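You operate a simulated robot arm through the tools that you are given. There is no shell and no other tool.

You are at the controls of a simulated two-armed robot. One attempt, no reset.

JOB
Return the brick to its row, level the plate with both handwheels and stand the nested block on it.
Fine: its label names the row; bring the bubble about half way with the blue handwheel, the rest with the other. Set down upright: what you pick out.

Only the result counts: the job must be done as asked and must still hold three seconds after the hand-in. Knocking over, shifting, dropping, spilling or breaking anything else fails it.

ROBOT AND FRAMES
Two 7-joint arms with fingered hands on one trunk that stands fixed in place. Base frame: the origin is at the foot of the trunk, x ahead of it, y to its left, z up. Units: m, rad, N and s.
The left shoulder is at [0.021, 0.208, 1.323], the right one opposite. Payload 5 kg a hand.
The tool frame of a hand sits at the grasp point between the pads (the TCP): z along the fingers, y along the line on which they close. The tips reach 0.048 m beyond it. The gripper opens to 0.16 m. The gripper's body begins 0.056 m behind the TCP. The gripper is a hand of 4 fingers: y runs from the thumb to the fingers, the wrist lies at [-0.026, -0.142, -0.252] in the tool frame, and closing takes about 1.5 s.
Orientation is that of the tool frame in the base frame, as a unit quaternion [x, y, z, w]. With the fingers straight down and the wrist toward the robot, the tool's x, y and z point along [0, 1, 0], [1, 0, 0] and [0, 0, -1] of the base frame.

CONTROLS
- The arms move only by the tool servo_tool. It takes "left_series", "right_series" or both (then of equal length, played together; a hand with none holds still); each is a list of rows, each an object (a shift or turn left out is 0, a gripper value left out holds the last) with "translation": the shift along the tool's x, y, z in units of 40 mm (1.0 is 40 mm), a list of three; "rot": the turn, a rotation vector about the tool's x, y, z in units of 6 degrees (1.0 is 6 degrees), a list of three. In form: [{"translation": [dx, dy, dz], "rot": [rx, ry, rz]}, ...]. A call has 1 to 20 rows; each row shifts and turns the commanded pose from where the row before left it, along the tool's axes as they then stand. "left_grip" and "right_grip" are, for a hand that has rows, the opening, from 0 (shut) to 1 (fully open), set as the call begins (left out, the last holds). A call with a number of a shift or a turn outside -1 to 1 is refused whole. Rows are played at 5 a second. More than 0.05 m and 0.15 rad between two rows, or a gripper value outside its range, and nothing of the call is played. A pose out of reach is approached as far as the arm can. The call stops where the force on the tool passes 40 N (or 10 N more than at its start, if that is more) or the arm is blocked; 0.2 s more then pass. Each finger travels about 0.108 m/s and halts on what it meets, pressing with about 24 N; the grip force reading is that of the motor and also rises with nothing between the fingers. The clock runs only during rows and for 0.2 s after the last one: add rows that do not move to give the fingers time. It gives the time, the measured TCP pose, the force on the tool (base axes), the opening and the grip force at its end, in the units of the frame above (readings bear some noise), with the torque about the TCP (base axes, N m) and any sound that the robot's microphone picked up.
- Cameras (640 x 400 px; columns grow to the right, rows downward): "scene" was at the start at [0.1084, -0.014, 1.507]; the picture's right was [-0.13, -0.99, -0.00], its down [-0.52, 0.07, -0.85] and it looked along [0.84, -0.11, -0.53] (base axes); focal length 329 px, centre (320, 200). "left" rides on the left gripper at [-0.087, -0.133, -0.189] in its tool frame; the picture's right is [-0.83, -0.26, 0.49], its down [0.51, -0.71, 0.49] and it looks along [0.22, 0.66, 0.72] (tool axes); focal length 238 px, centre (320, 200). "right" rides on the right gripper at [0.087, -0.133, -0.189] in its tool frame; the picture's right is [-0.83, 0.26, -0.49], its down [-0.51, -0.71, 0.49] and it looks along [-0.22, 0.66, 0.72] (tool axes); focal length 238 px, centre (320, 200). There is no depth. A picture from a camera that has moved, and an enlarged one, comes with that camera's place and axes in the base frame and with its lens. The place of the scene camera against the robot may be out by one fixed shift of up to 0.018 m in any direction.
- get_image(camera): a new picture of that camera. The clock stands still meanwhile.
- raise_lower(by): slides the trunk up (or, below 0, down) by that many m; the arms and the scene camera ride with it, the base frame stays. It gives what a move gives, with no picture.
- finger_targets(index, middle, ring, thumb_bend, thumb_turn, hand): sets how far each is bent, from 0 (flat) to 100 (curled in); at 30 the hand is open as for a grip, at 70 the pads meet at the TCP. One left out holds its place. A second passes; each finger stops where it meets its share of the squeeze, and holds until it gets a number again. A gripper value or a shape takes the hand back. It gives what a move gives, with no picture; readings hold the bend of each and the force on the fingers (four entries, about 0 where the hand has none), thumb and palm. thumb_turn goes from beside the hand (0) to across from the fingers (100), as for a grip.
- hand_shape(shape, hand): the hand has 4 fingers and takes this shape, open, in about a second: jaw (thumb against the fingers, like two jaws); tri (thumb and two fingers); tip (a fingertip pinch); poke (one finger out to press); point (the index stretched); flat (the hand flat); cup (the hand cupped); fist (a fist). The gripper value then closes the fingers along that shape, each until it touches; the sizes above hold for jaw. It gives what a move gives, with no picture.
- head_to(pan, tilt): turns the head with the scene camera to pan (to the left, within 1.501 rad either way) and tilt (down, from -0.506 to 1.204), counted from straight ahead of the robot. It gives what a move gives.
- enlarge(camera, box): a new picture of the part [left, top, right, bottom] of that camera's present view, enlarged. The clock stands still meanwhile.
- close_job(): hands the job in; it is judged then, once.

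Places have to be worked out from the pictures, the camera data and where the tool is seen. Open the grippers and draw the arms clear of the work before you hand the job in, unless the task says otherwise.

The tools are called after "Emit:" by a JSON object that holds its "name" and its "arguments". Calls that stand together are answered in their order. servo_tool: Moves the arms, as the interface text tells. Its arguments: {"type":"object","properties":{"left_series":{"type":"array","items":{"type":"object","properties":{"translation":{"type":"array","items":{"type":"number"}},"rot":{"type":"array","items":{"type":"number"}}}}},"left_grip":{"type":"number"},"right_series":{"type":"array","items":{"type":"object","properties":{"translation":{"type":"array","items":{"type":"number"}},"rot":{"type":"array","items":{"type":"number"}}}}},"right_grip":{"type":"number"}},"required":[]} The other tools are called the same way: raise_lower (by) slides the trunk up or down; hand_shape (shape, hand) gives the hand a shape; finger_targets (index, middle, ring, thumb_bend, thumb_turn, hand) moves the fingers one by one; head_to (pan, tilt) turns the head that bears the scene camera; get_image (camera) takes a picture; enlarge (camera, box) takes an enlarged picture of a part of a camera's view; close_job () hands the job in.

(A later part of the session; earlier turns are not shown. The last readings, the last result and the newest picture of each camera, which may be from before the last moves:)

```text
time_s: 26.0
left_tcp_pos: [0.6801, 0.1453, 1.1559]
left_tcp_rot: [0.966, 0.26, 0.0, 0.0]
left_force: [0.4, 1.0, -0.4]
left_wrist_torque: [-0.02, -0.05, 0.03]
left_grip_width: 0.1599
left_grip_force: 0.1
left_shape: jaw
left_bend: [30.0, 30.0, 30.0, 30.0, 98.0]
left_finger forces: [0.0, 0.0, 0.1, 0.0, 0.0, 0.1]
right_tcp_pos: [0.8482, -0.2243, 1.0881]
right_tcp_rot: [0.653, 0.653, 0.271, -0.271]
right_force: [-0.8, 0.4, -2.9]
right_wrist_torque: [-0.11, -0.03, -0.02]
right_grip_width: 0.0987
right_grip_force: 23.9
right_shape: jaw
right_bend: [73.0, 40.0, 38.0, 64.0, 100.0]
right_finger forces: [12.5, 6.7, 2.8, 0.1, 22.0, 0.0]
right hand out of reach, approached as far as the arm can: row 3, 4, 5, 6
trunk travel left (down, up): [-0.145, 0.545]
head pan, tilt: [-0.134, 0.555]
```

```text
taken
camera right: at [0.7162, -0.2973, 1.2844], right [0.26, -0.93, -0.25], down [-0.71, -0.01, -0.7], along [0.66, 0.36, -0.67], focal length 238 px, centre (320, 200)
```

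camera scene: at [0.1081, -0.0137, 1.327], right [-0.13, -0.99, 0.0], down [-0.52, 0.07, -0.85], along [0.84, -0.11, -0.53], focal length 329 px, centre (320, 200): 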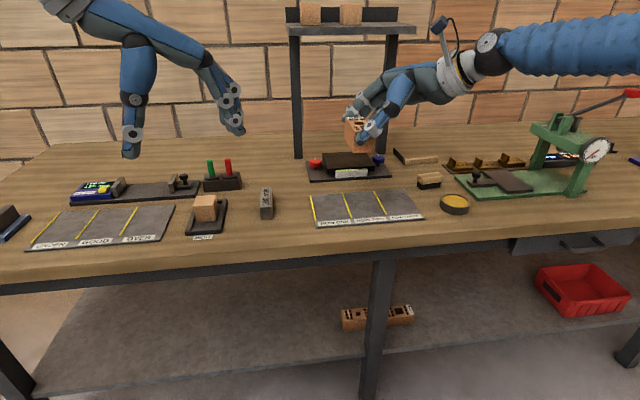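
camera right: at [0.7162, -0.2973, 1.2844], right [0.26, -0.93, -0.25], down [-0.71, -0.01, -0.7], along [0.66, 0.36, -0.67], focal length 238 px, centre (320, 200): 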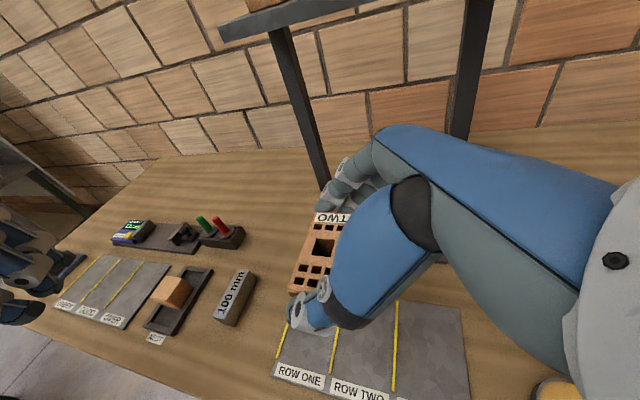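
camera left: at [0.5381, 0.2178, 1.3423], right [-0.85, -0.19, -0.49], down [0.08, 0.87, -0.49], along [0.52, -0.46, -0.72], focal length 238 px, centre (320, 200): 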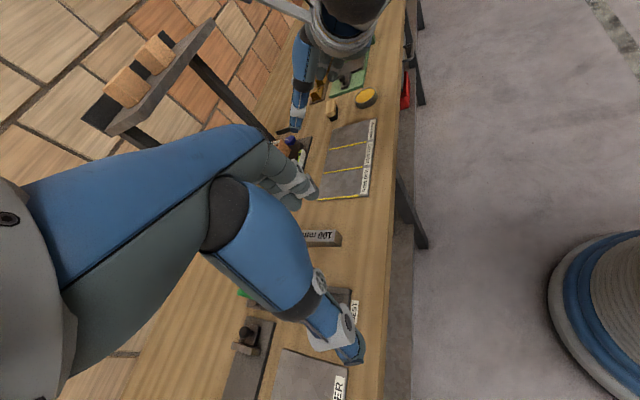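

Brick is turned with TWO toward the back; its centre is near (0.848, −0.210). I move toward row two's centre (0.842, −0.230) and lower to about 3 cm above the mat.

Emit:
{"name": "servo_tool", "arguments": {"right_series": [{"translation": [-0.71, -0.04, 0.525]}, {"translation": [-0.71, -0.04, 0.525]}, {"translation": [-0.71, -0.04, 0.525]}, {"translation": [-0.71, -0.03, 0.525]}, {"translation": [0, 0, 0]}, {"translation": [0, 0, 0]}]}}

Emit:
{"name": "get_image", "arguments": {"camera": "right"}}

Emit:
{"name": "enlarge", "arguments": {"camera": "scene", "box": [290, 130, 450, 240]}}

```text
time_s: 27.4
left_tcp_pos: [0.6822, 0.1457, 1.1545]
left_tcp_rot: [0.966, 0.259, 0.0, -0.001]
left_force: [0.2, 0.7, -0.5]
left_wrist_torque: [0.03, 0.01, 0.0]
left_grip_width: 0.1599
left_grip_force: 0.1
left_shape: jaw
left_bend: [30.0, 30.0, 30.0, 30.0, 98.0]
left_finger forces: [0.0, 0.0, 0.1, 0.0, 0.1, 0.0]
right_tcp_pos: [0.843, -0.2434, 0.9494]
right_tcp_rot: [0.654, 0.653, 0.27, -0.271]
right_force: [0.4, -0.2, -4.0]
right_wrist_torque: [-0.02, 0.02, 0.03]
right_grip_width: 0.0988
right_grip_force: 23.9
right_shape: jaw
right_bend: [73.0, 40.0, 38.0, 64.0, 100.0]
right_finger forces: [12.5, 6.7, 2.9, 0.1, 22.0, 0.0]
trunk travel left (down, up): [-0.145, 0.545]
head pan, tilt: [-0.134, 0.555]
```

```text
taken
camera right: at [0.7108, -0.3172, 1.1454], right [0.26, -0.93, -0.25], down [-0.71, -0.01, -0.7], along [0.66, 0.36, -0.67], focal length 238 px, centre (320, 200)
```

right: 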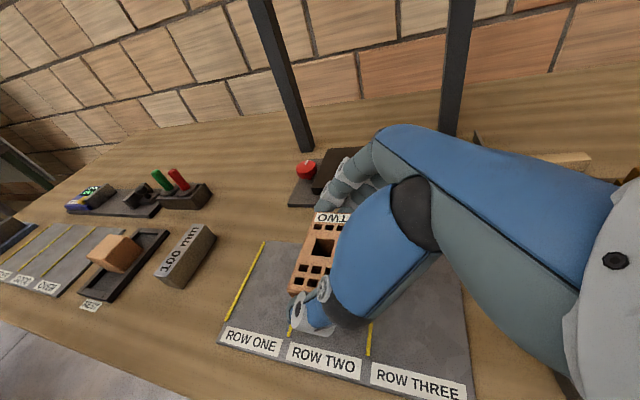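

```text
3.64 times, centred on (370, 185) of scene
camera zoom: at [0.109, -0.0141, 1.3269], right [-0.13, -0.99, 0.0], down [-0.52, 0.07, -0.85], along [0.84, -0.11, -0.53], focal length 1198 px, centre (138, 254)
```

zoom: 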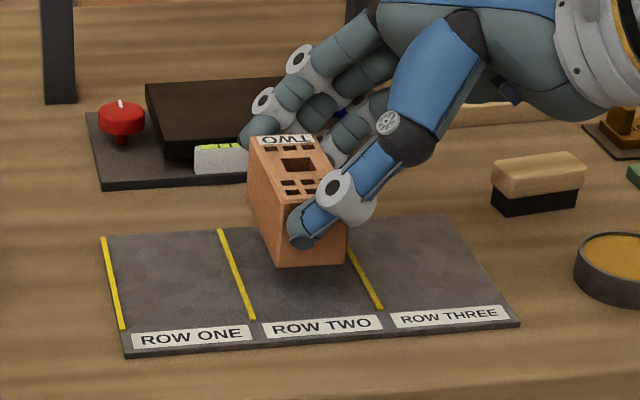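

Brick is centred over row two in both views. I lower slowly towards the mat, watching the force.

Emit:
{"name": "servo_tool", "arguments": {"right_series": [{"translation": [-0.25, 0, 0.25]}, {"translation": [-0.25, 0, 0.25]}, {"translation": [-0.07, 0, 0.07]}, {"translation": [0, 0, 0]}]}}

Emit:
{"name": "enlarge", "arguments": {"camera": "scene", "box": [310, 150, 430, 230]}}

```text
time_s: 28.4
left_tcp_pos: [0.6788, 0.1454, 1.1551]
left_tcp_rot: [0.966, 0.258, 0.0, 0.001]
left_force: [0.0, -0.6, 0.0]
left_wrist_torque: [-0.02, -0.01, 0.02]
left_grip_width: 0.16
left_grip_force: 0.0
left_shape: jaw
left_bend: [30.0, 30.0, 30.0, 30.0, 98.0]
left_finger forces: [0.0, 0.1, 0.0, 0.0, 0.1, 0.1]
right_tcp_pos: [0.844, -0.2447, 0.9208]
right_tcp_rot: [0.654, 0.652, 0.273, -0.269]
right_force: [-0.8, -2.1, 16.0]
right_wrist_torque: [0.2, -0.58, 0.02]
right_grip_width: 0.0985
right_grip_force: 24.0
right_shape: jaw
right_bend: [73.0, 40.0, 38.0, 64.0, 99.0]
right_finger forces: [12.9, 7.5, 3.8, 0.0, 23.7, 0.1]
trunk travel left (down, up): [-0.145, 0.545]
head pan, tilt: [-0.134, 0.555]
```

```text
5.00 times, centred on (370, 190) of scene
camera zoom: at [0.107, -0.0136, 1.3273], right [-0.13, -0.99, 0.0], down [-0.52, 0.07, -0.85], along [0.84, -0.11, -0.53], focal length 1647 px, centre (70, 250)
```

zoom: 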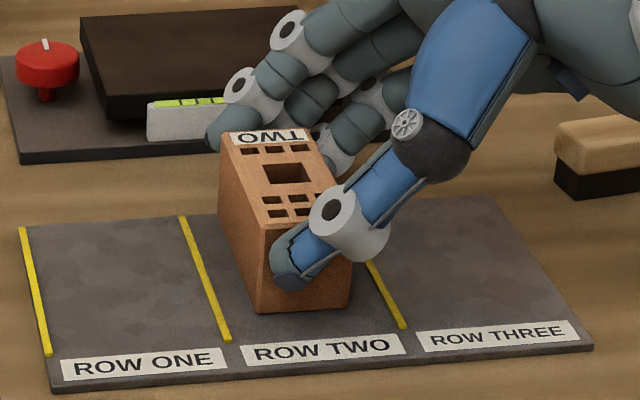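

The brick has landed flat in row two (16 N upward). I ease off by 2 mm and open the hand.

Emit:
{"name": "servo_tool", "arguments": {"right_series": [{"translation": [0.03, 0, -0.03]}, {"translation": [0, 0, 0]}]}}

Emit:
{"name": "servo_tool", "arguments": {"right_series": [{"translation": [0, 0, 0]}, {"translation": [0, 0, 0]}, {"translation": [0, 0, 0]}, {"translation": [0, 0, 0]}, {"translation": [0, 0, 0]}], "right_grip": 0.85}}

Emit:
{"name": "enlarge", "arguments": {"camera": "scene", "box": [310, 150, 430, 230]}}

Emit:
{"name": "enlarge", "arguments": {"camera": "right", "box": [210, 180, 370, 380]}}

```text
time_s: 29.0
left_tcp_pos: [0.6797, 0.1465, 1.1565]
left_tcp_rot: [0.966, 0.259, 0.0, 0.001]
left_force: [0.0, -0.2, 0.4]
left_wrist_torque: [-0.01, -0.04, 0.0]
left_grip_width: 0.1599
left_grip_force: 0.1
left_shape: jaw
left_bend: [30.0, 30.0, 30.0, 30.0, 98.0]
left_finger forces: [0.1, 0.1, 0.0, 0.0, 0.0, 0.0]
right_tcp_pos: [0.8435, -0.2457, 0.9199]
right_tcp_rot: [0.653, 0.653, 0.273, -0.27]
right_force: [2.8, -4.1, 21.2]
right_wrist_torque: [0.18, -0.82, -0.01]
right_grip_width: 0.0987
right_grip_force: 24.0
right_shape: jaw
right_bend: [73.0, 40.0, 38.0, 64.0, 99.0]
right_finger forces: [13.8, 8.2, 4.6, 0.0, 23.3, 0.1]
trunk travel left (down, up): [-0.145, 0.545]
head pan, tilt: [-0.134, 0.555]
```

```text
time_s: 30.2
left_tcp_pos: [0.6789, 0.146, 1.155]
left_tcp_rot: [0.966, 0.259, 0.001, 0.001]
left_force: [0.0, -0.5, -0.1]
left_wrist_torque: [0.0, 0.0, -0.01]
left_grip_width: 0.1601
left_grip_force: 0.0
left_shape: jaw
left_bend: [30.0, 30.0, 30.0, 30.0, 98.0]
left_finger forces: [0.0, 0.1, 0.0, 0.1, 0.0, 0.0]
right_tcp_pos: [0.8438, -0.2437, 0.9178]
right_tcp_rot: [0.653, 0.653, 0.272, -0.271]
right_force: [-2.1, 1.4, 6.2]
right_wrist_torque: [0.06, -0.32, 0.12]
right_grip_width: 0.1358
right_grip_force: 0.1
right_shape: jaw
right_bend: [26.0, 33.0, 32.0, 46.0, 99.0]
right_finger forces: [0.0, 0.0, 6.0, 0.0, 0.1, 0.1]
trunk travel left (down, up): [-0.145, 0.545]
head pan, tilt: [-0.134, 0.555]
```

```text
5.00 times, centred on (370, 190) of scene
camera zoom: at [0.1078, -0.0135, 1.327], right [-0.13, -0.99, 0.0], down [-0.52, 0.07, -0.85], along [0.84, -0.11, -0.53], focal length 1647 px, centre (70, 250)
```

zoom: 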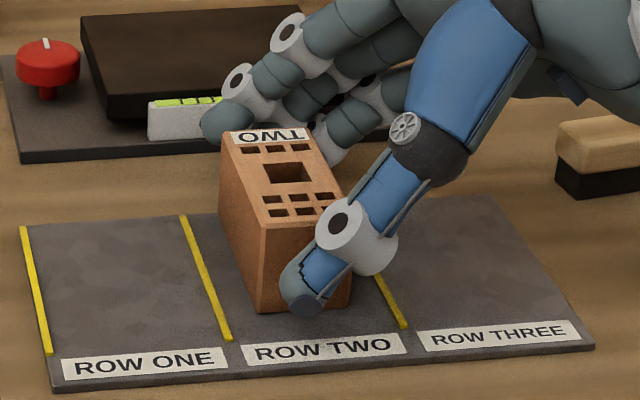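

```text
2.00 times, centred on (290, 280) of right
camera zoom: at [0.7109, -0.3171, 1.1134], right [0.26, -0.93, -0.25], down [-0.71, -0.01, -0.7], along [0.66, 0.36, -0.67], focal length 477 px, centre (380, 40)
```

zoom: 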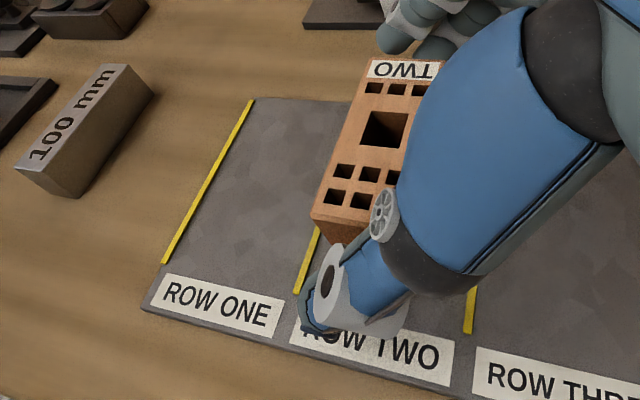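

The brick stands in row two, hand open; the ring fingertip merely touches the mat. I withdraw along the tool axis (reverse of approach) and look.

Emit:
{"name": "servo_tool", "arguments": {"right_series": [{"translation": [0.08, 0, -0.25]}, {"translation": [0, 0, -0.5]}, {"translation": [0, 0, -1]}, {"translation": [0, 0, -1]}, {"translation": [0, 0, -1]}, {"translation": [0, 0, 0]}]}}

Emit:
{"name": "get_image", "arguments": {"camera": "scene"}}

Emit:
{"name": "enlarge", "arguments": {"camera": "scene", "box": [300, 150, 430, 240]}}

```text
time_s: 31.6
left_tcp_pos: [0.6811, 0.1457, 1.1529]
left_tcp_rot: [0.966, 0.258, 0.0, 0.001]
left_force: [-0.1, -0.4, 0.1]
left_wrist_torque: [-0.04, 0.02, -0.02]
left_grip_width: 0.1595
left_grip_force: 0.1
left_shape: jaw
left_bend: [30.0, 30.0, 30.0, 30.0, 98.0]
left_finger forces: [0.0, 0.0, 0.0, 0.1, 0.0, 0.0]
right_tcp_pos: [0.843, -0.3472, 1.0262]
right_tcp_rot: [0.654, 0.652, 0.27, -0.271]
right_force: [-0.4, -0.3, 0.4]
right_wrist_torque: [-0.01, 0.03, 0.03]
right_grip_width: 0.1356
right_grip_force: 0.1
right_shape: jaw
right_bend: [26.0, 33.0, 31.0, 45.0, 99.0]
right_finger forces: [0.0, 0.0, 0.0, 0.1, 0.0, 0.0]
trunk travel left (down, up): [-0.145, 0.545]
head pan, tilt: [-0.134, 0.555]
```

```text
taken
camera scene: at [0.1089, -0.0136, 1.3269], right [-0.13, -0.99, 0.0], down [-0.52, 0.07, -0.85], along [0.84, -0.11, -0.53], focal length 329 px, centre (320, 200)
```

scene: 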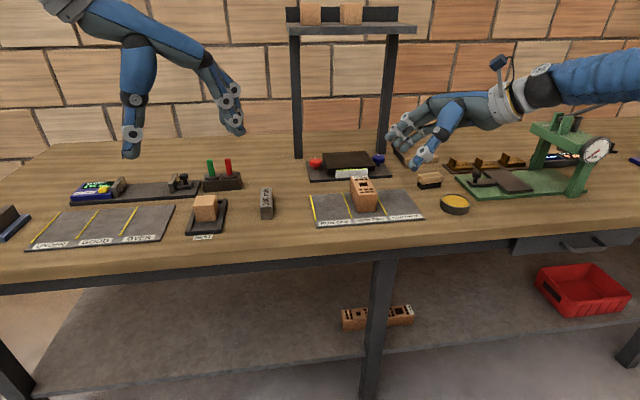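

```text
4.44 times, centred on (365, 195) of scene
camera zoom: at [0.1089, -0.0136, 1.3269], right [-0.13, -0.99, 0.0], down [-0.52, 0.07, -0.85], along [0.84, -0.11, -0.53], focal length 1464 px, centre (120, 222)
```

zoom: 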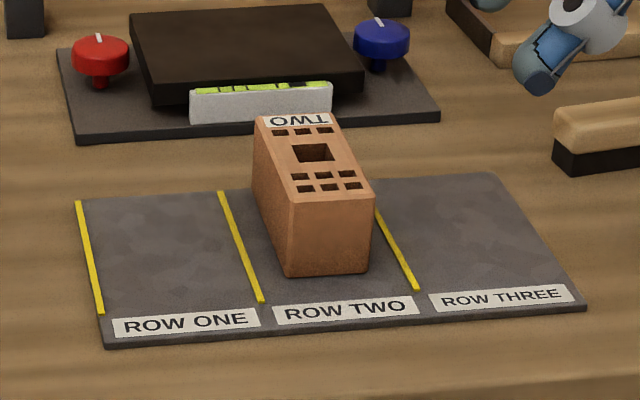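

The brick stands cleanly inside row two. Now I read the vial and wheels closely.

Emit:
{"name": "enlarge", "arguments": {"camera": "scene", "box": [330, 160, 374, 186]}}

Emit:
{"name": "enlarge", "arguments": {"camera": "scene", "box": [300, 145, 345, 185]}}

Emit:
{"name": "enlarge", "arguments": {"camera": "scene", "box": [350, 140, 400, 185]}}

Emit:
{"name": "get_image", "arguments": {"camera": "right"}}

```text
14.55 times, centred on (352, 173) of scene
camera zoom: at [0.1089, -0.0136, 1.3269], right [-0.13, -0.99, 0.0], down [-0.52, 0.07, -0.85], along [0.84, -0.11, -0.53], focal length 4791 px, centre (-146, 593)
```

zoom: 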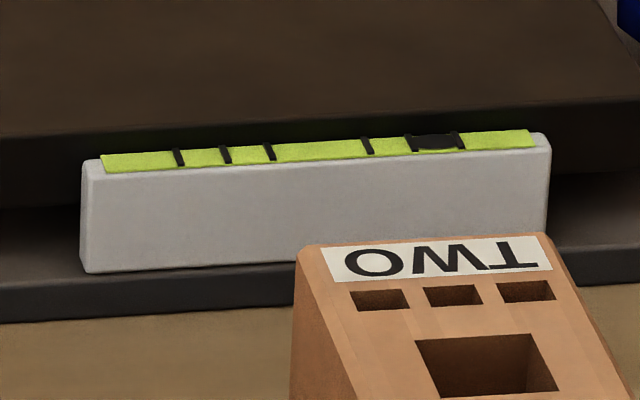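

```text
10.00 times, centred on (322, 165) of scene
camera zoom: at [0.1089, -0.0136, 1.3269], right [-0.13, -0.99, 0.0], down [-0.52, 0.07, -0.85], along [0.84, -0.11, -0.53], focal length 3294 px, centre (295, 550)
```

zoom: 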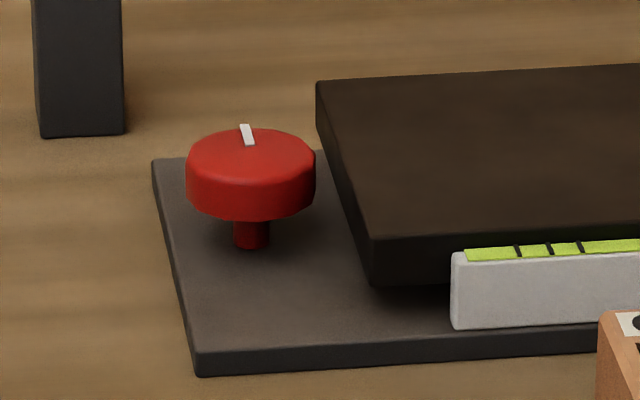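

```text
8.89 times, centred on (375, 162) of scene
camera zoom: at [0.1089, -0.0136, 1.3269], right [-0.13, -0.99, 0.0], down [-0.52, 0.07, -0.85], along [0.84, -0.11, -0.53], focal length 2928 px, centre (-169, 533)
```

zoom: 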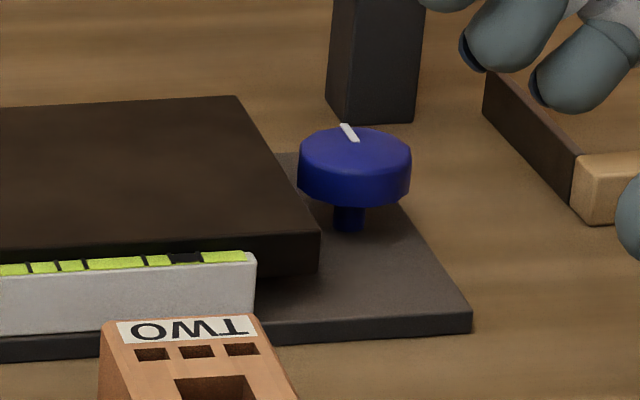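

```text
taken
camera right: at [0.7103, -0.4204, 1.2226], right [0.26, -0.93, -0.25], down [-0.71, -0.01, -0.7], along [0.66, 0.36, -0.67], focal length 238 px, centre (320, 200)
```

right: 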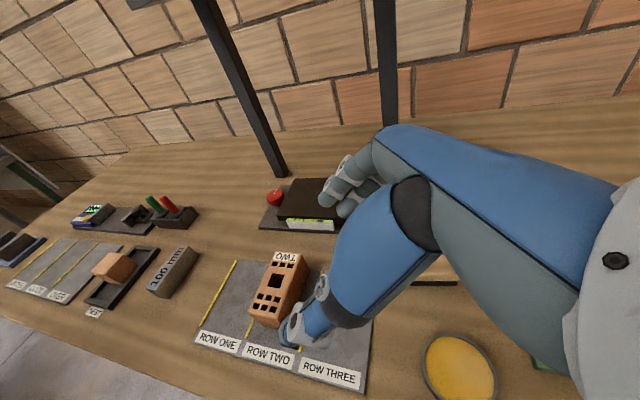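

Bubble is +118 px of a 434 px vial right of centre (marks spaced 45). Blue goes first. I bring the right hand to the standard wrist-toward-robot orientation with an 18° forward tilt, then inspect the fingertip shape.

Emit:
{"name": "servo_tool", "arguments": {"right_series": [{"translation": [0.35, 0, -0.35], "rot": [0, -1, 0]}, {"rot": [0, -1, 0]}, {"rot": [0, -1, 0]}, {"rot": [0, -1, 0]}, {"rot": [0, -1, 0]}, {"rot": [0, -1, 0]}, {"rot": [0, -1, 0]}, {"rot": [0, -0.5, 0]}, {"rot": [-1, 0, 0]}, {"rot": [-1, 0, 0]}, {"rot": [-1, 0, 0]}, {"translation": [0, 0, 0]}]}}

Emit:
{"name": "hand_shape", "arguments": {"hand": "right", "shape": "tip"}}

Emit:
{"name": "get_image", "arguments": {"camera": "right"}}

Emit:
{"name": "enlarge", "arguments": {"camera": "scene", "box": [360, 20, 520, 180]}}

```text
time_s: 34.2
left_tcp_pos: [0.6798, 0.1466, 1.1546]
left_tcp_rot: [0.966, 0.259, 0.0, 0.0]
left_force: [-0.7, -1.0, -0.4]
left_wrist_torque: [0.02, 0.03, -0.02]
left_grip_width: 0.1597
left_grip_force: 0.0
left_shape: jaw
left_bend: [30.0, 30.0, 30.0, 30.0, 98.0]
left_finger forces: [0.1, 0.0, 0.0, 0.0, 0.1, 0.0]
right_tcp_pos: [0.8437, -0.3489, 1.0454]
right_tcp_rot: [0.699, 0.698, 0.111, 0.111]
right_force: [-0.3, 1.0, -0.3]
right_wrist_torque: [0.03, -0.03, -0.04]
right_grip_width: 0.1357
right_grip_force: 0.1
right_shape: jaw
right_bend: [26.0, 33.0, 31.0, 45.0, 98.0]
right_finger forces: [0.0, 0.0, 0.0, 0.0, 0.0, 0.0]
trunk travel left (down, up): [-0.145, 0.545]
head pan, tilt: [-0.134, 0.555]
```

```text
time_s: 35.1
left_tcp_pos: [0.6796, 0.1455, 1.1546]
left_tcp_rot: [0.966, 0.259, 0.0, 0.0]
left_force: [0.5, 0.1, -0.9]
left_wrist_torque: [0.01, 0.01, -0.01]
left_grip_width: 0.1597
left_grip_force: 0.1
left_shape: jaw
left_bend: [30.0, 30.0, 30.0, 30.0, 98.0]
left_finger forces: [0.1, 0.0, 0.0, 0.0, 0.0, 0.0]
right_tcp_pos: [0.843, -0.348, 1.0463]
right_tcp_rot: [0.699, 0.698, 0.111, 0.11]
right_force: [1.3, 0.3, 0.3]
right_wrist_torque: [0.02, 0.03, 0.03]
right_grip_width: 0.1603
right_grip_force: 0.1
right_shape: tip
right_bend: [30.0, 98.0, 99.0, 30.0, 98.0]
right_finger forces: [0.0, 0.0, 0.0, 0.0, 0.0, 0.0]
trunk travel left (down, up): [-0.145, 0.545]
head pan, tilt: [-0.134, 0.555]
```

```text
taken
camera right: at [0.6593, -0.2624, 1.1861], right [0.09, -0.83, 0.54], down [-0.52, -0.51, -0.69], along [0.85, -0.22, -0.49], focal length 238 px, centre (320, 200)
```

right: 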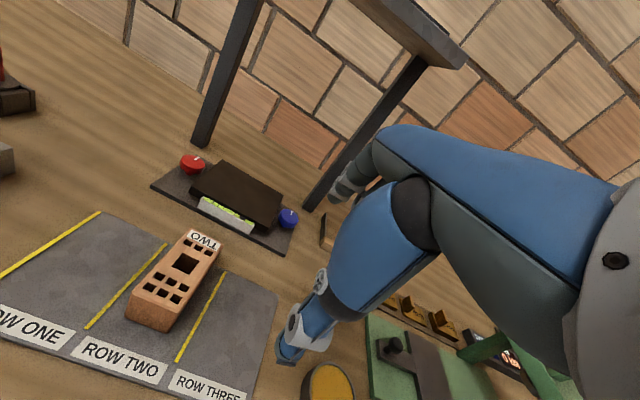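

```text
2.50 times, centred on (440, 100) of scene
camera zoom: at [0.1084, -0.0137, 1.327], right [-0.13, -0.99, 0.0], down [-0.52, 0.07, -0.85], along [0.84, -0.11, -0.53], focal length 823 px, centre (20, 450)
```

zoom: 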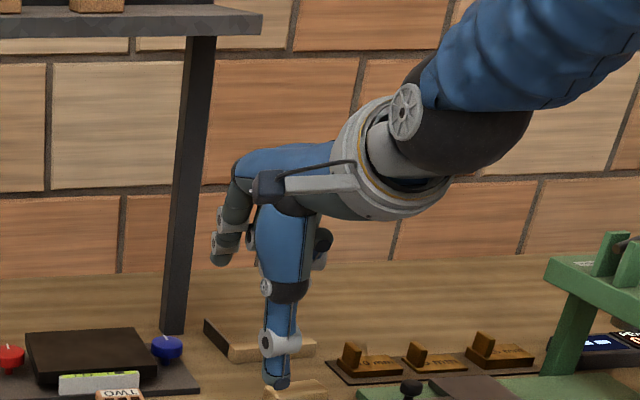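

Tip shape leaves thumb and index free. I place the left hand so its camera watches the plate's right side during the turning.

Emit:
{"name": "servo_tool", "arguments": {"left_series": [{"rot": [0, 0, -1]}, {"rot": [0, 0, -1]}, {"rot": [0, 0, -1]}, {"rot": [0, 0, -1]}, {"rot": [0, 0, -1]}, {"translation": [-0.29, 0.93, 0.29]}, {"translation": [-0.29, 0.93, 0.29]}, {"translation": [-0.29, 0.93, 0.29]}, {"translation": [0, 0, 0]}]}}

Emit:
{"name": "get_image", "arguments": {"camera": "left"}}

```text
time_s: 37.1
left_tcp_pos: [0.7576, 0.0594, 1.1203]
left_tcp_rot: [0.866, 0.5, 0.001, 0.0]
left_force: [-0.4, 1.1, 1.1]
left_wrist_torque: [-0.05, -0.09, 0.02]
left_grip_width: 0.1601
left_grip_force: 0.1
left_shape: jaw
left_bend: [30.0, 30.0, 30.0, 30.0, 98.0]
left_finger forces: [0.1, 0.0, 0.0, 0.0, 0.0, 0.1]
right_tcp_pos: [0.8435, -0.3469, 1.0476]
right_tcp_rot: [0.699, 0.698, 0.112, 0.112]
right_force: [0.0, 0.7, 0.8]
right_wrist_torque: [-0.02, -0.02, -0.06]
right_grip_width: 0.1599
right_grip_force: 0.1
right_shape: tip
right_bend: [30.0, 98.0, 99.0, 30.0, 98.0]
right_finger forces: [0.1, 0.0, 0.1, 0.0, 0.1, 0.1]
trunk travel left (down, up): [-0.145, 0.545]
head pan, tilt: [-0.134, 0.555]
```

```text
taken
camera left: at [0.5979, 0.0501, 1.3082], right [-0.64, -0.59, -0.49], down [-0.36, 0.79, -0.49], along [0.68, -0.14, -0.72], focal length 238 px, centre (320, 200)
```

left: 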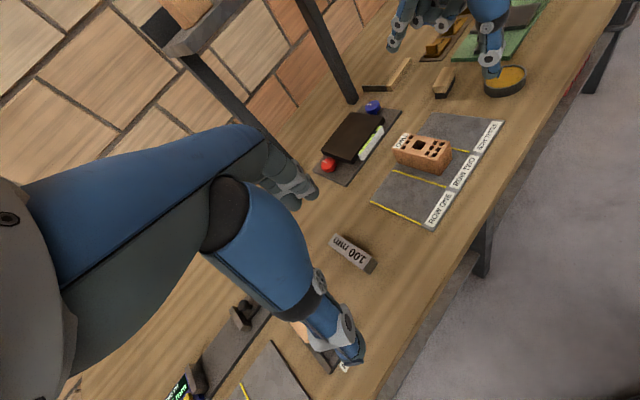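

The left camera now has a clear view of plate, wheels and right hand. I zoom in from both hand cameras to triangulate the blue wheel precisely.

Emit:
{"name": "enlarge", "arguments": {"camera": "left", "box": [310, 85, 410, 185]}}

Emit:
{"name": "enlarge", "arguments": {"camera": "right", "box": [150, 140, 310, 260]}}

Emit:
{"name": "enlarge", "arguments": {"camera": "left", "box": [360, 0, 540, 110]}}

```text
4.00 times, centred on (360, 135) of left
camera zoom: at [0.5979, 0.0501, 1.3082], right [-0.64, -0.59, -0.49], down [-0.36, 0.79, -0.49], along [0.68, -0.14, -0.72], focal length 953 px, centre (160, 460)
```

zoom: 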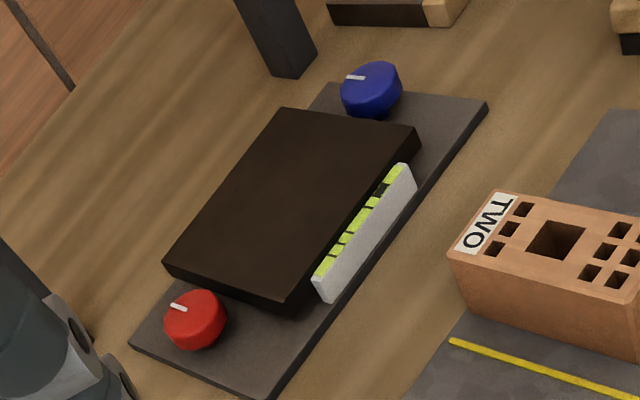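

```text
3.33 times, centred on (230, 200) of right
camera zoom: at [0.6581, -0.2612, 1.1875], right [0.09, -0.83, 0.54], down [-0.52, -0.51, -0.69], along [0.85, -0.22, -0.48], focal length 794 px, centre (620, 200)
```

zoom: 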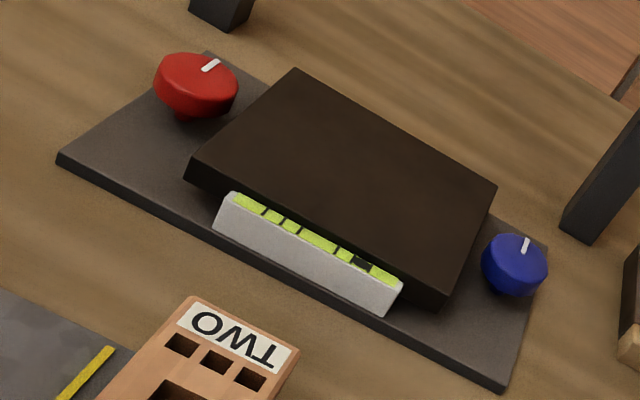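

```text
3.56 times, centred on (450, 55) of left
camera zoom: at [0.5979, 0.0501, 1.3082], right [-0.64, -0.59, -0.49], down [-0.36, 0.79, -0.49], along [0.68, -0.14, -0.72], focal length 848 px, centre (-142, 716)
```

zoom: 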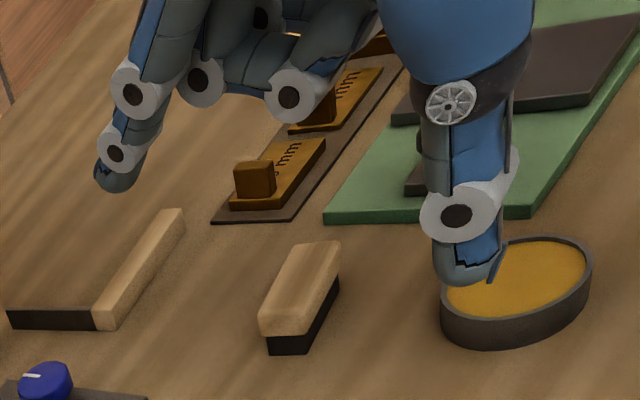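

Blue wheel centre ≈ (1.055, −0.337, 0.882), red ≈ (1.052, −0.128, 0.883), radius 0.02. I close the tip pinch part-way in the air to find where thumb and index actually meet relative to the TCP.

Emit:
{"name": "servo_tool", "arguments": {"right_series": [{"translation": [0, 0, 0]}, {"translation": [0, 0, 0]}, {"translation": [0, 0, 0]}, {"translation": [0, 0, 0]}, {"translation": [0, 0, 0]}, {"translation": [0, 0, 0]}], "right_grip": 0.38}}

Emit:
{"name": "enlarge", "arguments": {"camera": "left", "box": [360, 0, 540, 110]}}

Emit:
{"name": "enlarge", "arguments": {"camera": "right", "box": [250, 150, 410, 390]}}

Emit:
{"name": "enlarge", "arguments": {"camera": "scene", "box": [390, 60, 490, 190]}}

```text
time_s: 38.5
left_tcp_pos: [0.7595, 0.0584, 1.1187]
left_tcp_rot: [0.866, 0.501, 0.0, 0.001]
left_force: [0.1, -0.1, -0.8]
left_wrist_torque: [0.04, 0.02, -0.01]
left_grip_width: 0.1599
left_grip_force: 0.0
left_shape: jaw
left_bend: [30.0, 30.0, 30.0, 30.0, 98.0]
left_finger forces: [0.0, 0.0, 0.0, 0.0, 0.0, 0.1]
right_tcp_pos: [0.8438, -0.3479, 1.0468]
right_tcp_rot: [0.7, 0.697, 0.11, 0.111]
right_force: [0.4, -0.7, 0.9]
right_wrist_torque: [-0.02, 0.02, 0.0]
right_grip_width: 0.0621
right_grip_force: 0.1
right_shape: tip
right_bend: [73.0, 98.0, 99.0, 73.0, 100.0]
right_finger forces: [0.0, 0.1, 0.0, 0.1, 0.0, 0.1]
trunk travel left (down, up): [-0.145, 0.545]
head pan, tilt: [-0.134, 0.555]
```

```text
3.56 times, centred on (450, 55) of left
camera zoom: at [0.5991, 0.0491, 1.3072], right [-0.64, -0.59, -0.49], down [-0.36, 0.79, -0.49], along [0.68, -0.14, -0.72], focal length 848 px, centre (-142, 716)
```

zoom: 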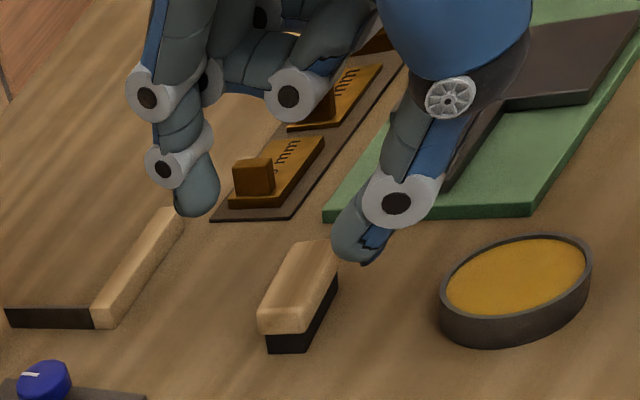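

```text
1.67 times, centred on (330, 270) of right
camera zoom: at [0.6593, -0.2624, 1.1861], right [0.09, -0.83, 0.54], down [-0.52, -0.51, -0.69], along [0.85, -0.22, -0.49], focal length 397 px, centre (303, 83)
```

zoom: 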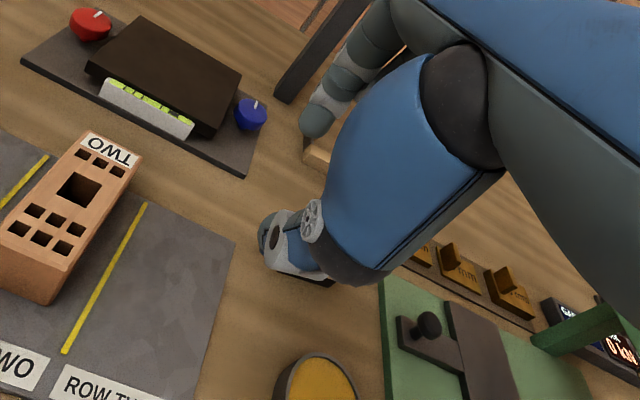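

```text
3.08 times, centred on (440, 125) of scene
camera zoom: at [0.1084, -0.0138, 1.327], right [-0.13, -0.99, 0.0], down [-0.52, 0.07, -0.85], along [0.84, -0.11, -0.53], focal length 1013 px, centre (-49, 431)
```

zoom: 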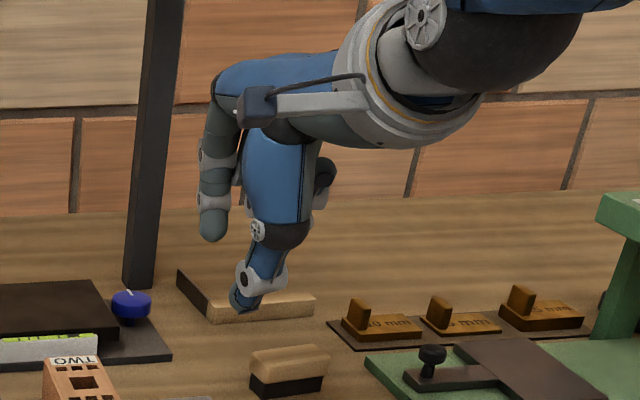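

The pinch line lies about 45–55 mm beyond the TCP. I yaw the right hand +15° about the vertical and bring it above the blue wheel, pinch slightly open.

Emit:
{"name": "servo_tool", "arguments": {"right_series": [{"rot": [0, 0.309, -0.951]}, {"rot": [0, 0.309, -0.951]}, {"rot": [0, 0.155, -0.476]}, {"translation": [-0.22, 0.826, 0.568]}, {"translation": [-0.22, 0.826, 0.568]}, {"translation": [-0.22, 0.826, 0.568]}, {"translation": [-0.22, 0.826, 0.568]}, {"translation": [-0.22, 0.826, 0.568]}, {"translation": [0, 0, 0]}, {"translation": [0, 0, 0]}], "right_grip": 0.45}}

Emit:
{"name": "enlarge", "arguments": {"camera": "left", "box": [300, 20, 460, 180]}}

Emit:
{"name": "enlarge", "arguments": {"camera": "scene", "box": [300, 80, 430, 190]}}

Emit:
{"name": "get_image", "arguments": {"camera": "right"}}

```text
time_s: 40.7
left_tcp_pos: [0.7594, 0.0589, 1.117]
left_tcp_rot: [0.866, 0.5, 0.0, -0.001]
left_force: [1.1, 0.6, -0.1]
left_wrist_torque: [-0.06, 0.07, 0.01]
left_grip_width: 0.1598
left_grip_force: 0.0
left_shape: jaw
left_bend: [30.0, 30.0, 30.0, 30.0, 98.0]
left_finger forces: [0.0, 0.0, 0.1, 0.0, 0.0, 0.0]
right_tcp_pos: [1.0405, -0.3413, 0.9887]
right_tcp_rot: [0.601, 0.784, 0.124, 0.094]
right_force: [0.4, 0.7, 0.0]
right_wrist_torque: [-0.01, 0.01, 0.01]
right_grip_width: 0.0717
right_grip_force: 0.0
right_shape: tip
right_bend: [73.0, 98.0, 99.0, 71.0, 100.0]
right_finger forces: [0.0, 0.0, 0.1, 0.1, 0.1, 0.0]
trunk travel left (down, up): [-0.145, 0.545]
head pan, tilt: [-0.134, 0.555]
```

```text
2.50 times, centred on (380, 100) of left
camera zoom: at [0.6002, 0.0495, 1.3065], right [-0.64, -0.59, -0.49], down [-0.36, 0.79, -0.49], along [0.68, -0.14, -0.72], focal length 596 px, centre (170, 450)
```

zoom: 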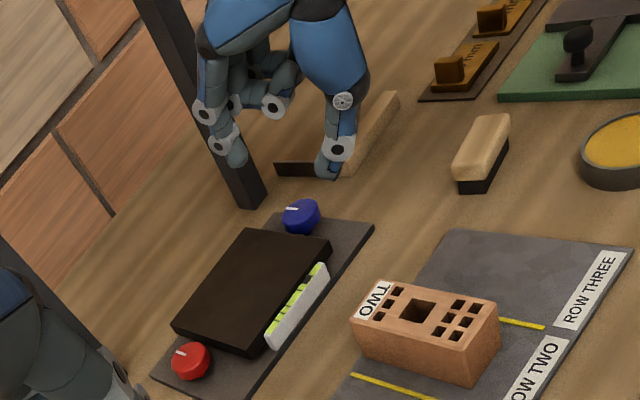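

```text
3.64 times, centred on (365, 135) of scene
camera zoom: at [0.1094, -0.0136, 1.3269], right [-0.13, -0.99, 0.0], down [-0.52, 0.07, -0.85], along [0.84, -0.11, -0.53], focal length 1198 px, centre (156, 436)
```

zoom: 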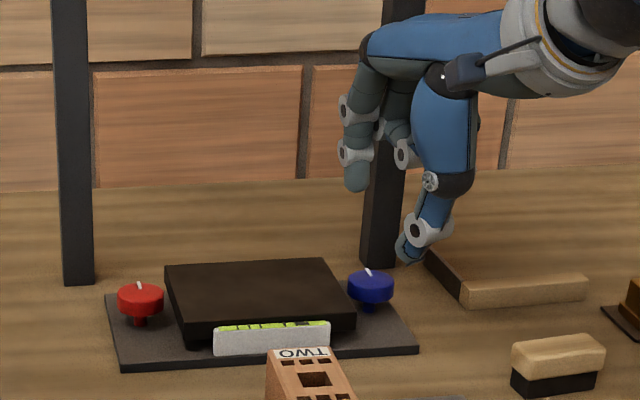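

```text
taken
camera right: at [0.8399, -0.3061, 1.1282], right [0.31, -0.78, 0.54], down [-0.38, -0.62, -0.69], along [0.87, 0.01, -0.49], focal length 238 px, centre (320, 200)
```

right: 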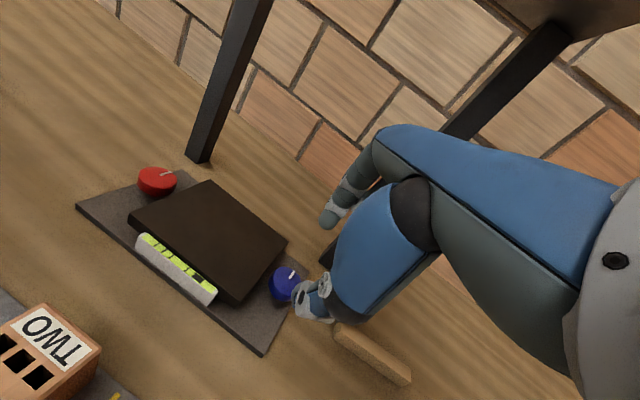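

I enlarge both hand views to line up the pinch with the blue wheel before descending.

Emit:
{"name": "enlarge", "arguments": {"camera": "right", "box": [240, 170, 360, 340]}}

Emit:
{"name": "enlarge", "arguments": {"camera": "left", "box": [370, 40, 450, 120]}}

```text
2.35 times, centred on (300, 255) of right
camera zoom: at [0.8399, -0.3061, 1.1282], right [0.31, -0.78, 0.54], down [-0.38, -0.62, -0.69], along [0.87, 0.01, -0.49], focal length 561 px, centre (367, 71)
```

zoom: 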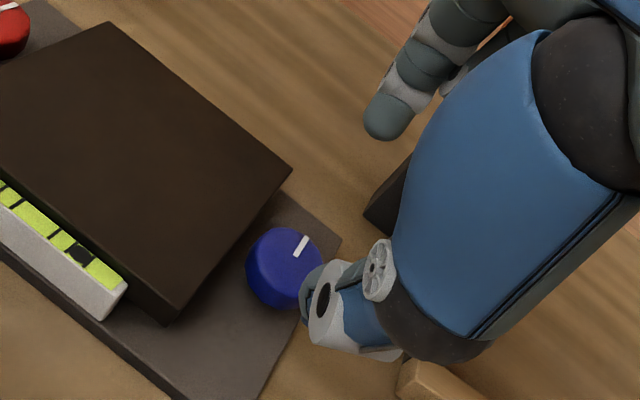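

```text
5.00 times, centred on (410, 80) of left
camera zoom: at [0.6002, 0.0495, 1.3065], right [-0.64, -0.59, -0.49], down [-0.36, 0.79, -0.49], along [0.68, -0.14, -0.72], focal length 1192 px, centre (-130, 800)
```

zoom: 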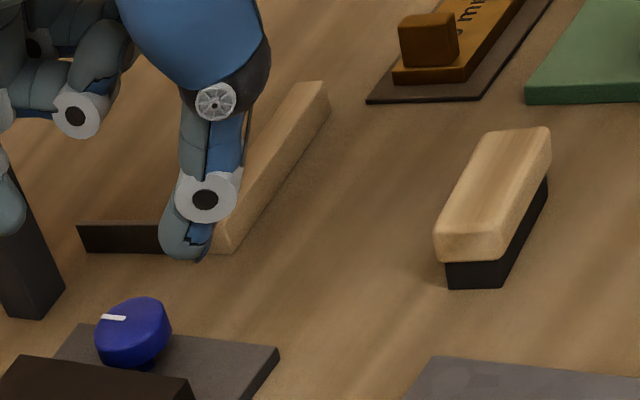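

Thumb tip ≈(1.005, −0.344, 0.931), index tip ≈(1.119, −0.340, 0.948): midpoint is 7 mm too far out and 5 mm right of the wheel. I correct and descend two thirds of the way.

Emit:
{"name": "servo_tool", "arguments": {"right_series": [{"translation": [0.16, -0.16, 0.05]}, {"translation": [0, -0.24, 0.75]}, {"translation": [0, -0.1, 0.3]}, {"translation": [0, 0, 0]}]}}

Emit:
{"name": "enlarge", "arguments": {"camera": "right", "box": [240, 170, 360, 340]}}

Emit:
{"name": "enlarge", "arguments": {"camera": "left", "box": [350, 50, 430, 130]}}

Emit:
{"name": "enlarge", "arguments": {"camera": "scene", "box": [350, 120, 420, 180]}}

```text
time_s: 41.7
left_tcp_pos: [0.7583, 0.0589, 1.1185]
left_tcp_rot: [0.866, 0.5, -0.001, -0.001]
left_force: [0.5, -1.0, 1.3]
left_wrist_torque: [-0.01, 0.03, -0.02]
left_grip_width: 0.1601
left_grip_force: 0.1
left_shape: jaw
left_bend: [30.0, 30.0, 30.0, 30.0, 98.0]
left_finger forces: [0.0, 0.0, 0.0, 0.1, 0.0, 0.0]
right_tcp_pos: [1.0338, -0.3341, 0.9408]
right_tcp_rot: [0.602, 0.783, 0.124, 0.095]
right_force: [0.9, -0.6, -0.6]
right_wrist_torque: [0.06, 0.04, -0.02]
right_grip_width: 0.072
right_grip_force: 0.1
right_shape: tip
right_bend: [73.0, 98.0, 99.0, 71.0, 100.0]
right_finger forces: [0.0, 0.1, 0.0, 0.1, 0.0, 0.1]
trunk travel left (down, up): [-0.145, 0.545]
head pan, tilt: [-0.134, 0.555]
```

```text
2.35 times, centred on (300, 255) of right
camera zoom: at [0.8325, -0.2999, 1.0803], right [0.31, -0.78, 0.54], down [-0.38, -0.62, -0.69], along [0.87, 0.01, -0.49], focal length 561 px, centre (367, 71)
```

zoom: 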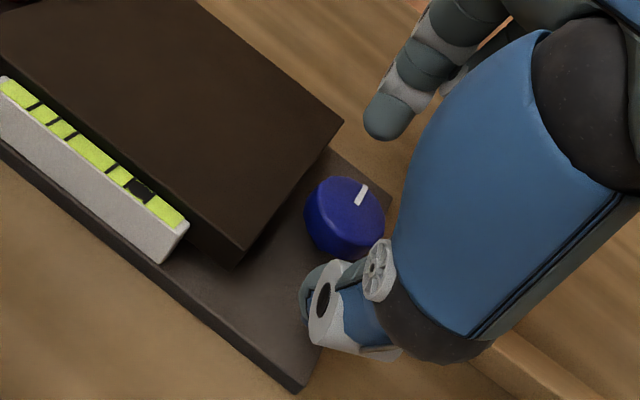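

```text
5.00 times, centred on (390, 90) of left
camera zoom: at [0.5996, 0.049, 1.3069], right [-0.64, -0.59, -0.49], down [-0.36, 0.79, -0.49], along [0.68, -0.14, -0.72], focal length 1192 px, centre (-30, 750)
```

zoom: 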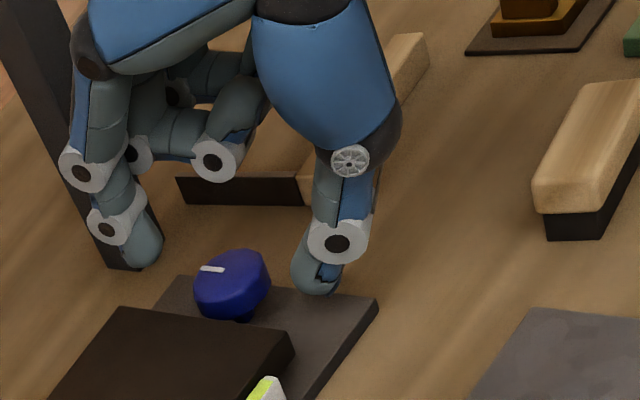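

```text
6.67 times, centred on (385, 150) of scene
camera zoom: at [0.1089, -0.0139, 1.3269], right [-0.13, -0.99, 0.0], down [-0.52, 0.07, -0.85], along [0.84, -0.11, -0.53], focal length 2196 px, centre (-113, 533)
```

zoom: 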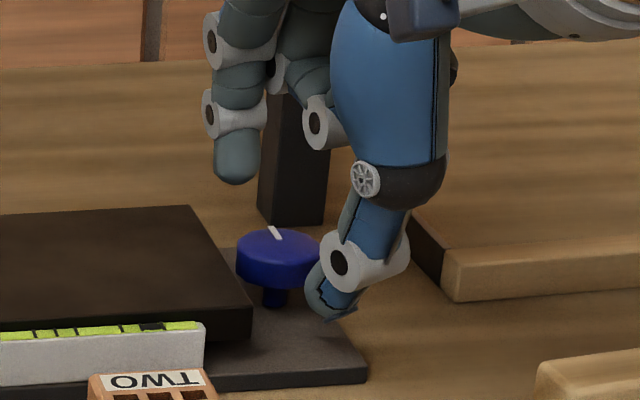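

Thumb and index now straddle the blue wheel symmetrically. I descend the last 18 mm.

Emit:
{"name": "servo_tool", "arguments": {"right_series": [{"translation": [0, -0.07, 0.22]}, {"translation": [0, -0.07, 0.22]}, {"translation": [0, 0, 0]}]}}

Emit:
{"name": "enlarge", "arguments": {"camera": "left", "box": [350, 60, 420, 130]}}

Emit:
{"name": "enlarge", "arguments": {"camera": "scene", "box": [350, 120, 420, 180]}}

```text
time_s: 42.5
left_tcp_pos: [0.7587, 0.0582, 1.1188]
left_tcp_rot: [0.866, 0.5, 0.0, 0.0]
left_force: [0.0, 0.1, -0.5]
left_wrist_torque: [0.02, 0.0, -0.02]
left_grip_width: 0.1599
left_grip_force: 0.2
left_shape: jaw
left_bend: [30.0, 30.0, 30.0, 30.0, 98.0]
left_finger forces: [0.0, 0.1, 0.1, 0.0, 0.1, 0.0]
right_tcp_pos: [1.033, -0.3349, 0.9257]
right_tcp_rot: [0.602, 0.783, 0.125, 0.096]
right_force: [-1.1, -0.7, 5.1]
right_wrist_torque: [-0.05, 0.23, 0.0]
right_grip_width: 0.0719
right_grip_force: 0.1
right_shape: tip
right_bend: [73.0, 98.0, 99.0, 72.0, 100.0]
right_finger forces: [0.1, 0.1, 0.0, 0.0, 5.5, 0.0]
trunk travel left (down, up): [-0.145, 0.545]
head pan, tilt: [-0.134, 0.555]
```

```text
5.71 times, centred on (385, 95) of left
camera zoom: at [0.5987, 0.0491, 1.3075], right [-0.64, -0.59, -0.49], down [-0.36, 0.79, -0.49], along [0.68, -0.14, -0.72], focal length 1362 px, centre (-51, 800)
```

zoom: 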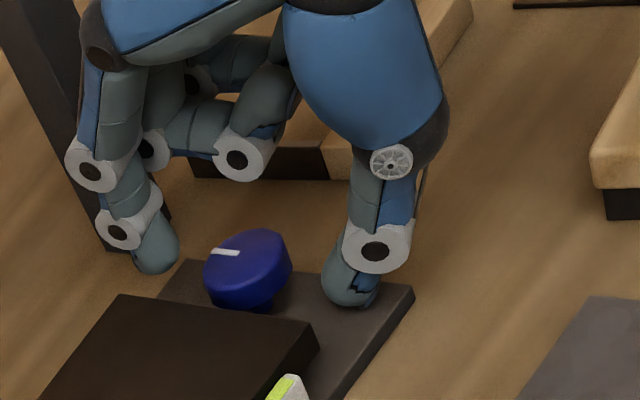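

```text
6.67 times, centred on (385, 150) of scene
camera zoom: at [0.1079, -0.0137, 1.3271], right [-0.13, -0.99, 0.0], down [-0.52, 0.07, -0.85], along [0.84, -0.11, -0.53], focal length 2196 px, centre (-113, 533)
```

zoom: 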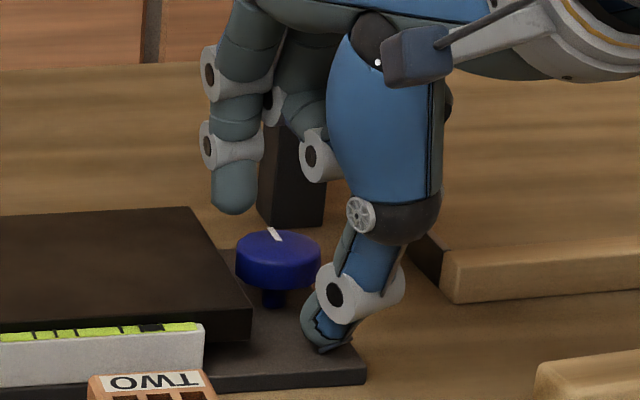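

The thumb touched the base first because the index sits higher at 18° tilt. I lift 20 mm, reduce the tilt to 12° and the yaw to +5° so both tips are level, and re-centre.

Emit:
{"name": "servo_tool", "arguments": {"right_series": [{"translation": [0, 0.155, -0.476]}, {"rot": [0, -0.258, 0.793]}, {"rot": [0, -0.258, 0.793]}, {"rot": [1, 0, 0]}, {"translation": [0.062, 0.153, 0.03]}, {"translation": [0, 0, 0]}, {"translation": [0, 0, 0]}]}}

Emit:
{"name": "enlarge", "arguments": {"camera": "left", "box": [350, 60, 420, 130]}}

Emit:
{"name": "enlarge", "arguments": {"camera": "right", "box": [240, 170, 360, 340]}}

```text
time_s: 44.1
left_tcp_pos: [0.7586, 0.0582, 1.1199]
left_tcp_rot: [0.866, 0.5, 0.0, 0.0]
left_force: [-0.7, 0.2, -0.1]
left_wrist_torque: [0.0, -0.01, 0.01]
left_grip_width: 0.16
left_grip_force: 0.0
left_shape: jaw
left_bend: [30.0, 30.0, 30.0, 30.0, 98.0]
left_finger forces: [0.0, 0.0, 0.0, 0.0, 0.0, 0.0]
right_tcp_pos: [1.0404, -0.3337, 0.9431]
right_tcp_rot: [0.673, 0.732, 0.077, 0.07]
right_force: [0.0, 0.1, -0.1]
right_wrist_torque: [-0.01, 0.0, 0.01]
right_grip_width: 0.0718
right_grip_force: 0.0
right_shape: tip
right_bend: [73.0, 98.0, 99.0, 71.0, 100.0]
right_finger forces: [0.0, 0.1, 0.0, 0.1, 0.0, 0.0]
trunk travel left (down, up): [-0.145, 0.545]
head pan, tilt: [-0.134, 0.555]
```

```text
5.71 times, centred on (385, 95) of left
camera zoom: at [0.5992, 0.0492, 1.3071], right [-0.64, -0.59, -0.49], down [-0.36, 0.79, -0.49], along [0.68, -0.14, -0.72], focal length 1362 px, centre (-51, 800)
```

zoom: 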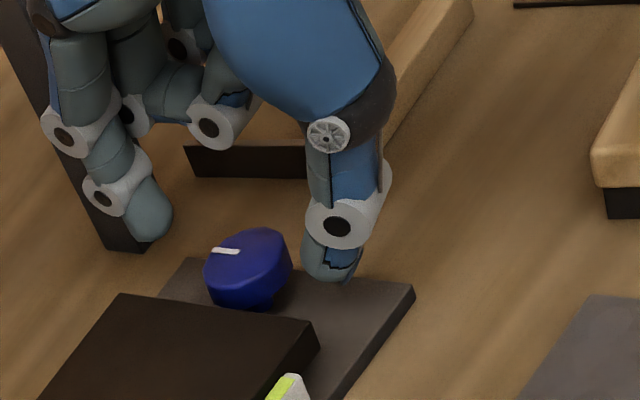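

```text
2.35 times, centred on (300, 255) of right
camera zoom: at [0.8635, -0.2625, 1.1009], right [0.22, -0.82, 0.53], down [-0.55, -0.56, -0.63], along [0.81, -0.15, -0.57], focal length 561 px, centre (367, 71)
```

zoom: 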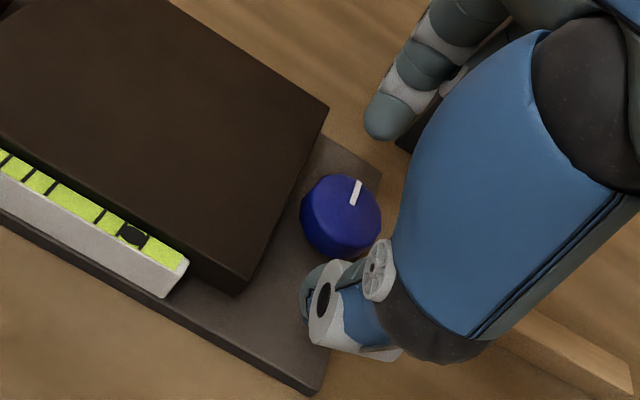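

Tips are now level and centred about the blue wheel. I descend 16 mm.

Emit:
{"name": "servo_tool", "arguments": {"right_series": [{"translation": [0.05, -0.06, 0.2]}, {"translation": [0, -0.05, 0.2]}, {"translation": [0, 0, 0]}]}}

Emit:
{"name": "enlarge", "arguments": {"camera": "left", "box": [350, 60, 420, 130]}}

```text
time_s: 44.9
left_tcp_pos: [0.7591, 0.0587, 1.1179]
left_tcp_rot: [0.866, 0.5, -0.001, 0.0]
left_force: [0.5, -0.2, 0.1]
left_wrist_torque: [-0.02, 0.0, -0.02]
left_grip_width: 0.1601
left_grip_force: 0.0
left_shape: jaw
left_bend: [30.0, 30.0, 30.0, 30.0, 98.0]
left_finger forces: [0.0, 0.0, 0.0, 0.1, 0.0, 0.1]
right_tcp_pos: [1.038, -0.3312, 0.9267]
right_tcp_rot: [0.672, 0.733, 0.077, 0.071]
right_force: [-1.0, 0.0, -0.4]
right_wrist_torque: [0.02, -0.02, -0.04]
right_grip_width: 0.0721
right_grip_force: 0.0
right_shape: tip
right_bend: [73.0, 98.0, 99.0, 71.0, 100.0]
right_finger forces: [0.0, 0.0, 0.0, 0.0, 0.1, 0.0]
trunk travel left (down, up): [-0.145, 0.545]
head pan, tilt: [-0.134, 0.555]
```

```text
5.71 times, centred on (385, 95) of left
camera zoom: at [0.5992, 0.0491, 1.3072], right [-0.64, -0.59, -0.49], down [-0.36, 0.79, -0.49], along [0.68, -0.14, -0.72], focal length 1362 px, centre (-51, 800)
```

zoom: 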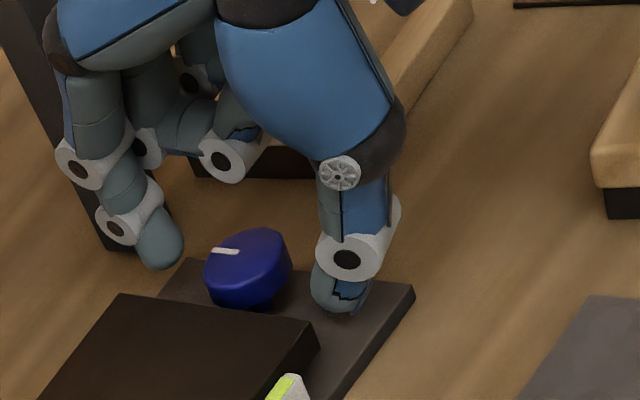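

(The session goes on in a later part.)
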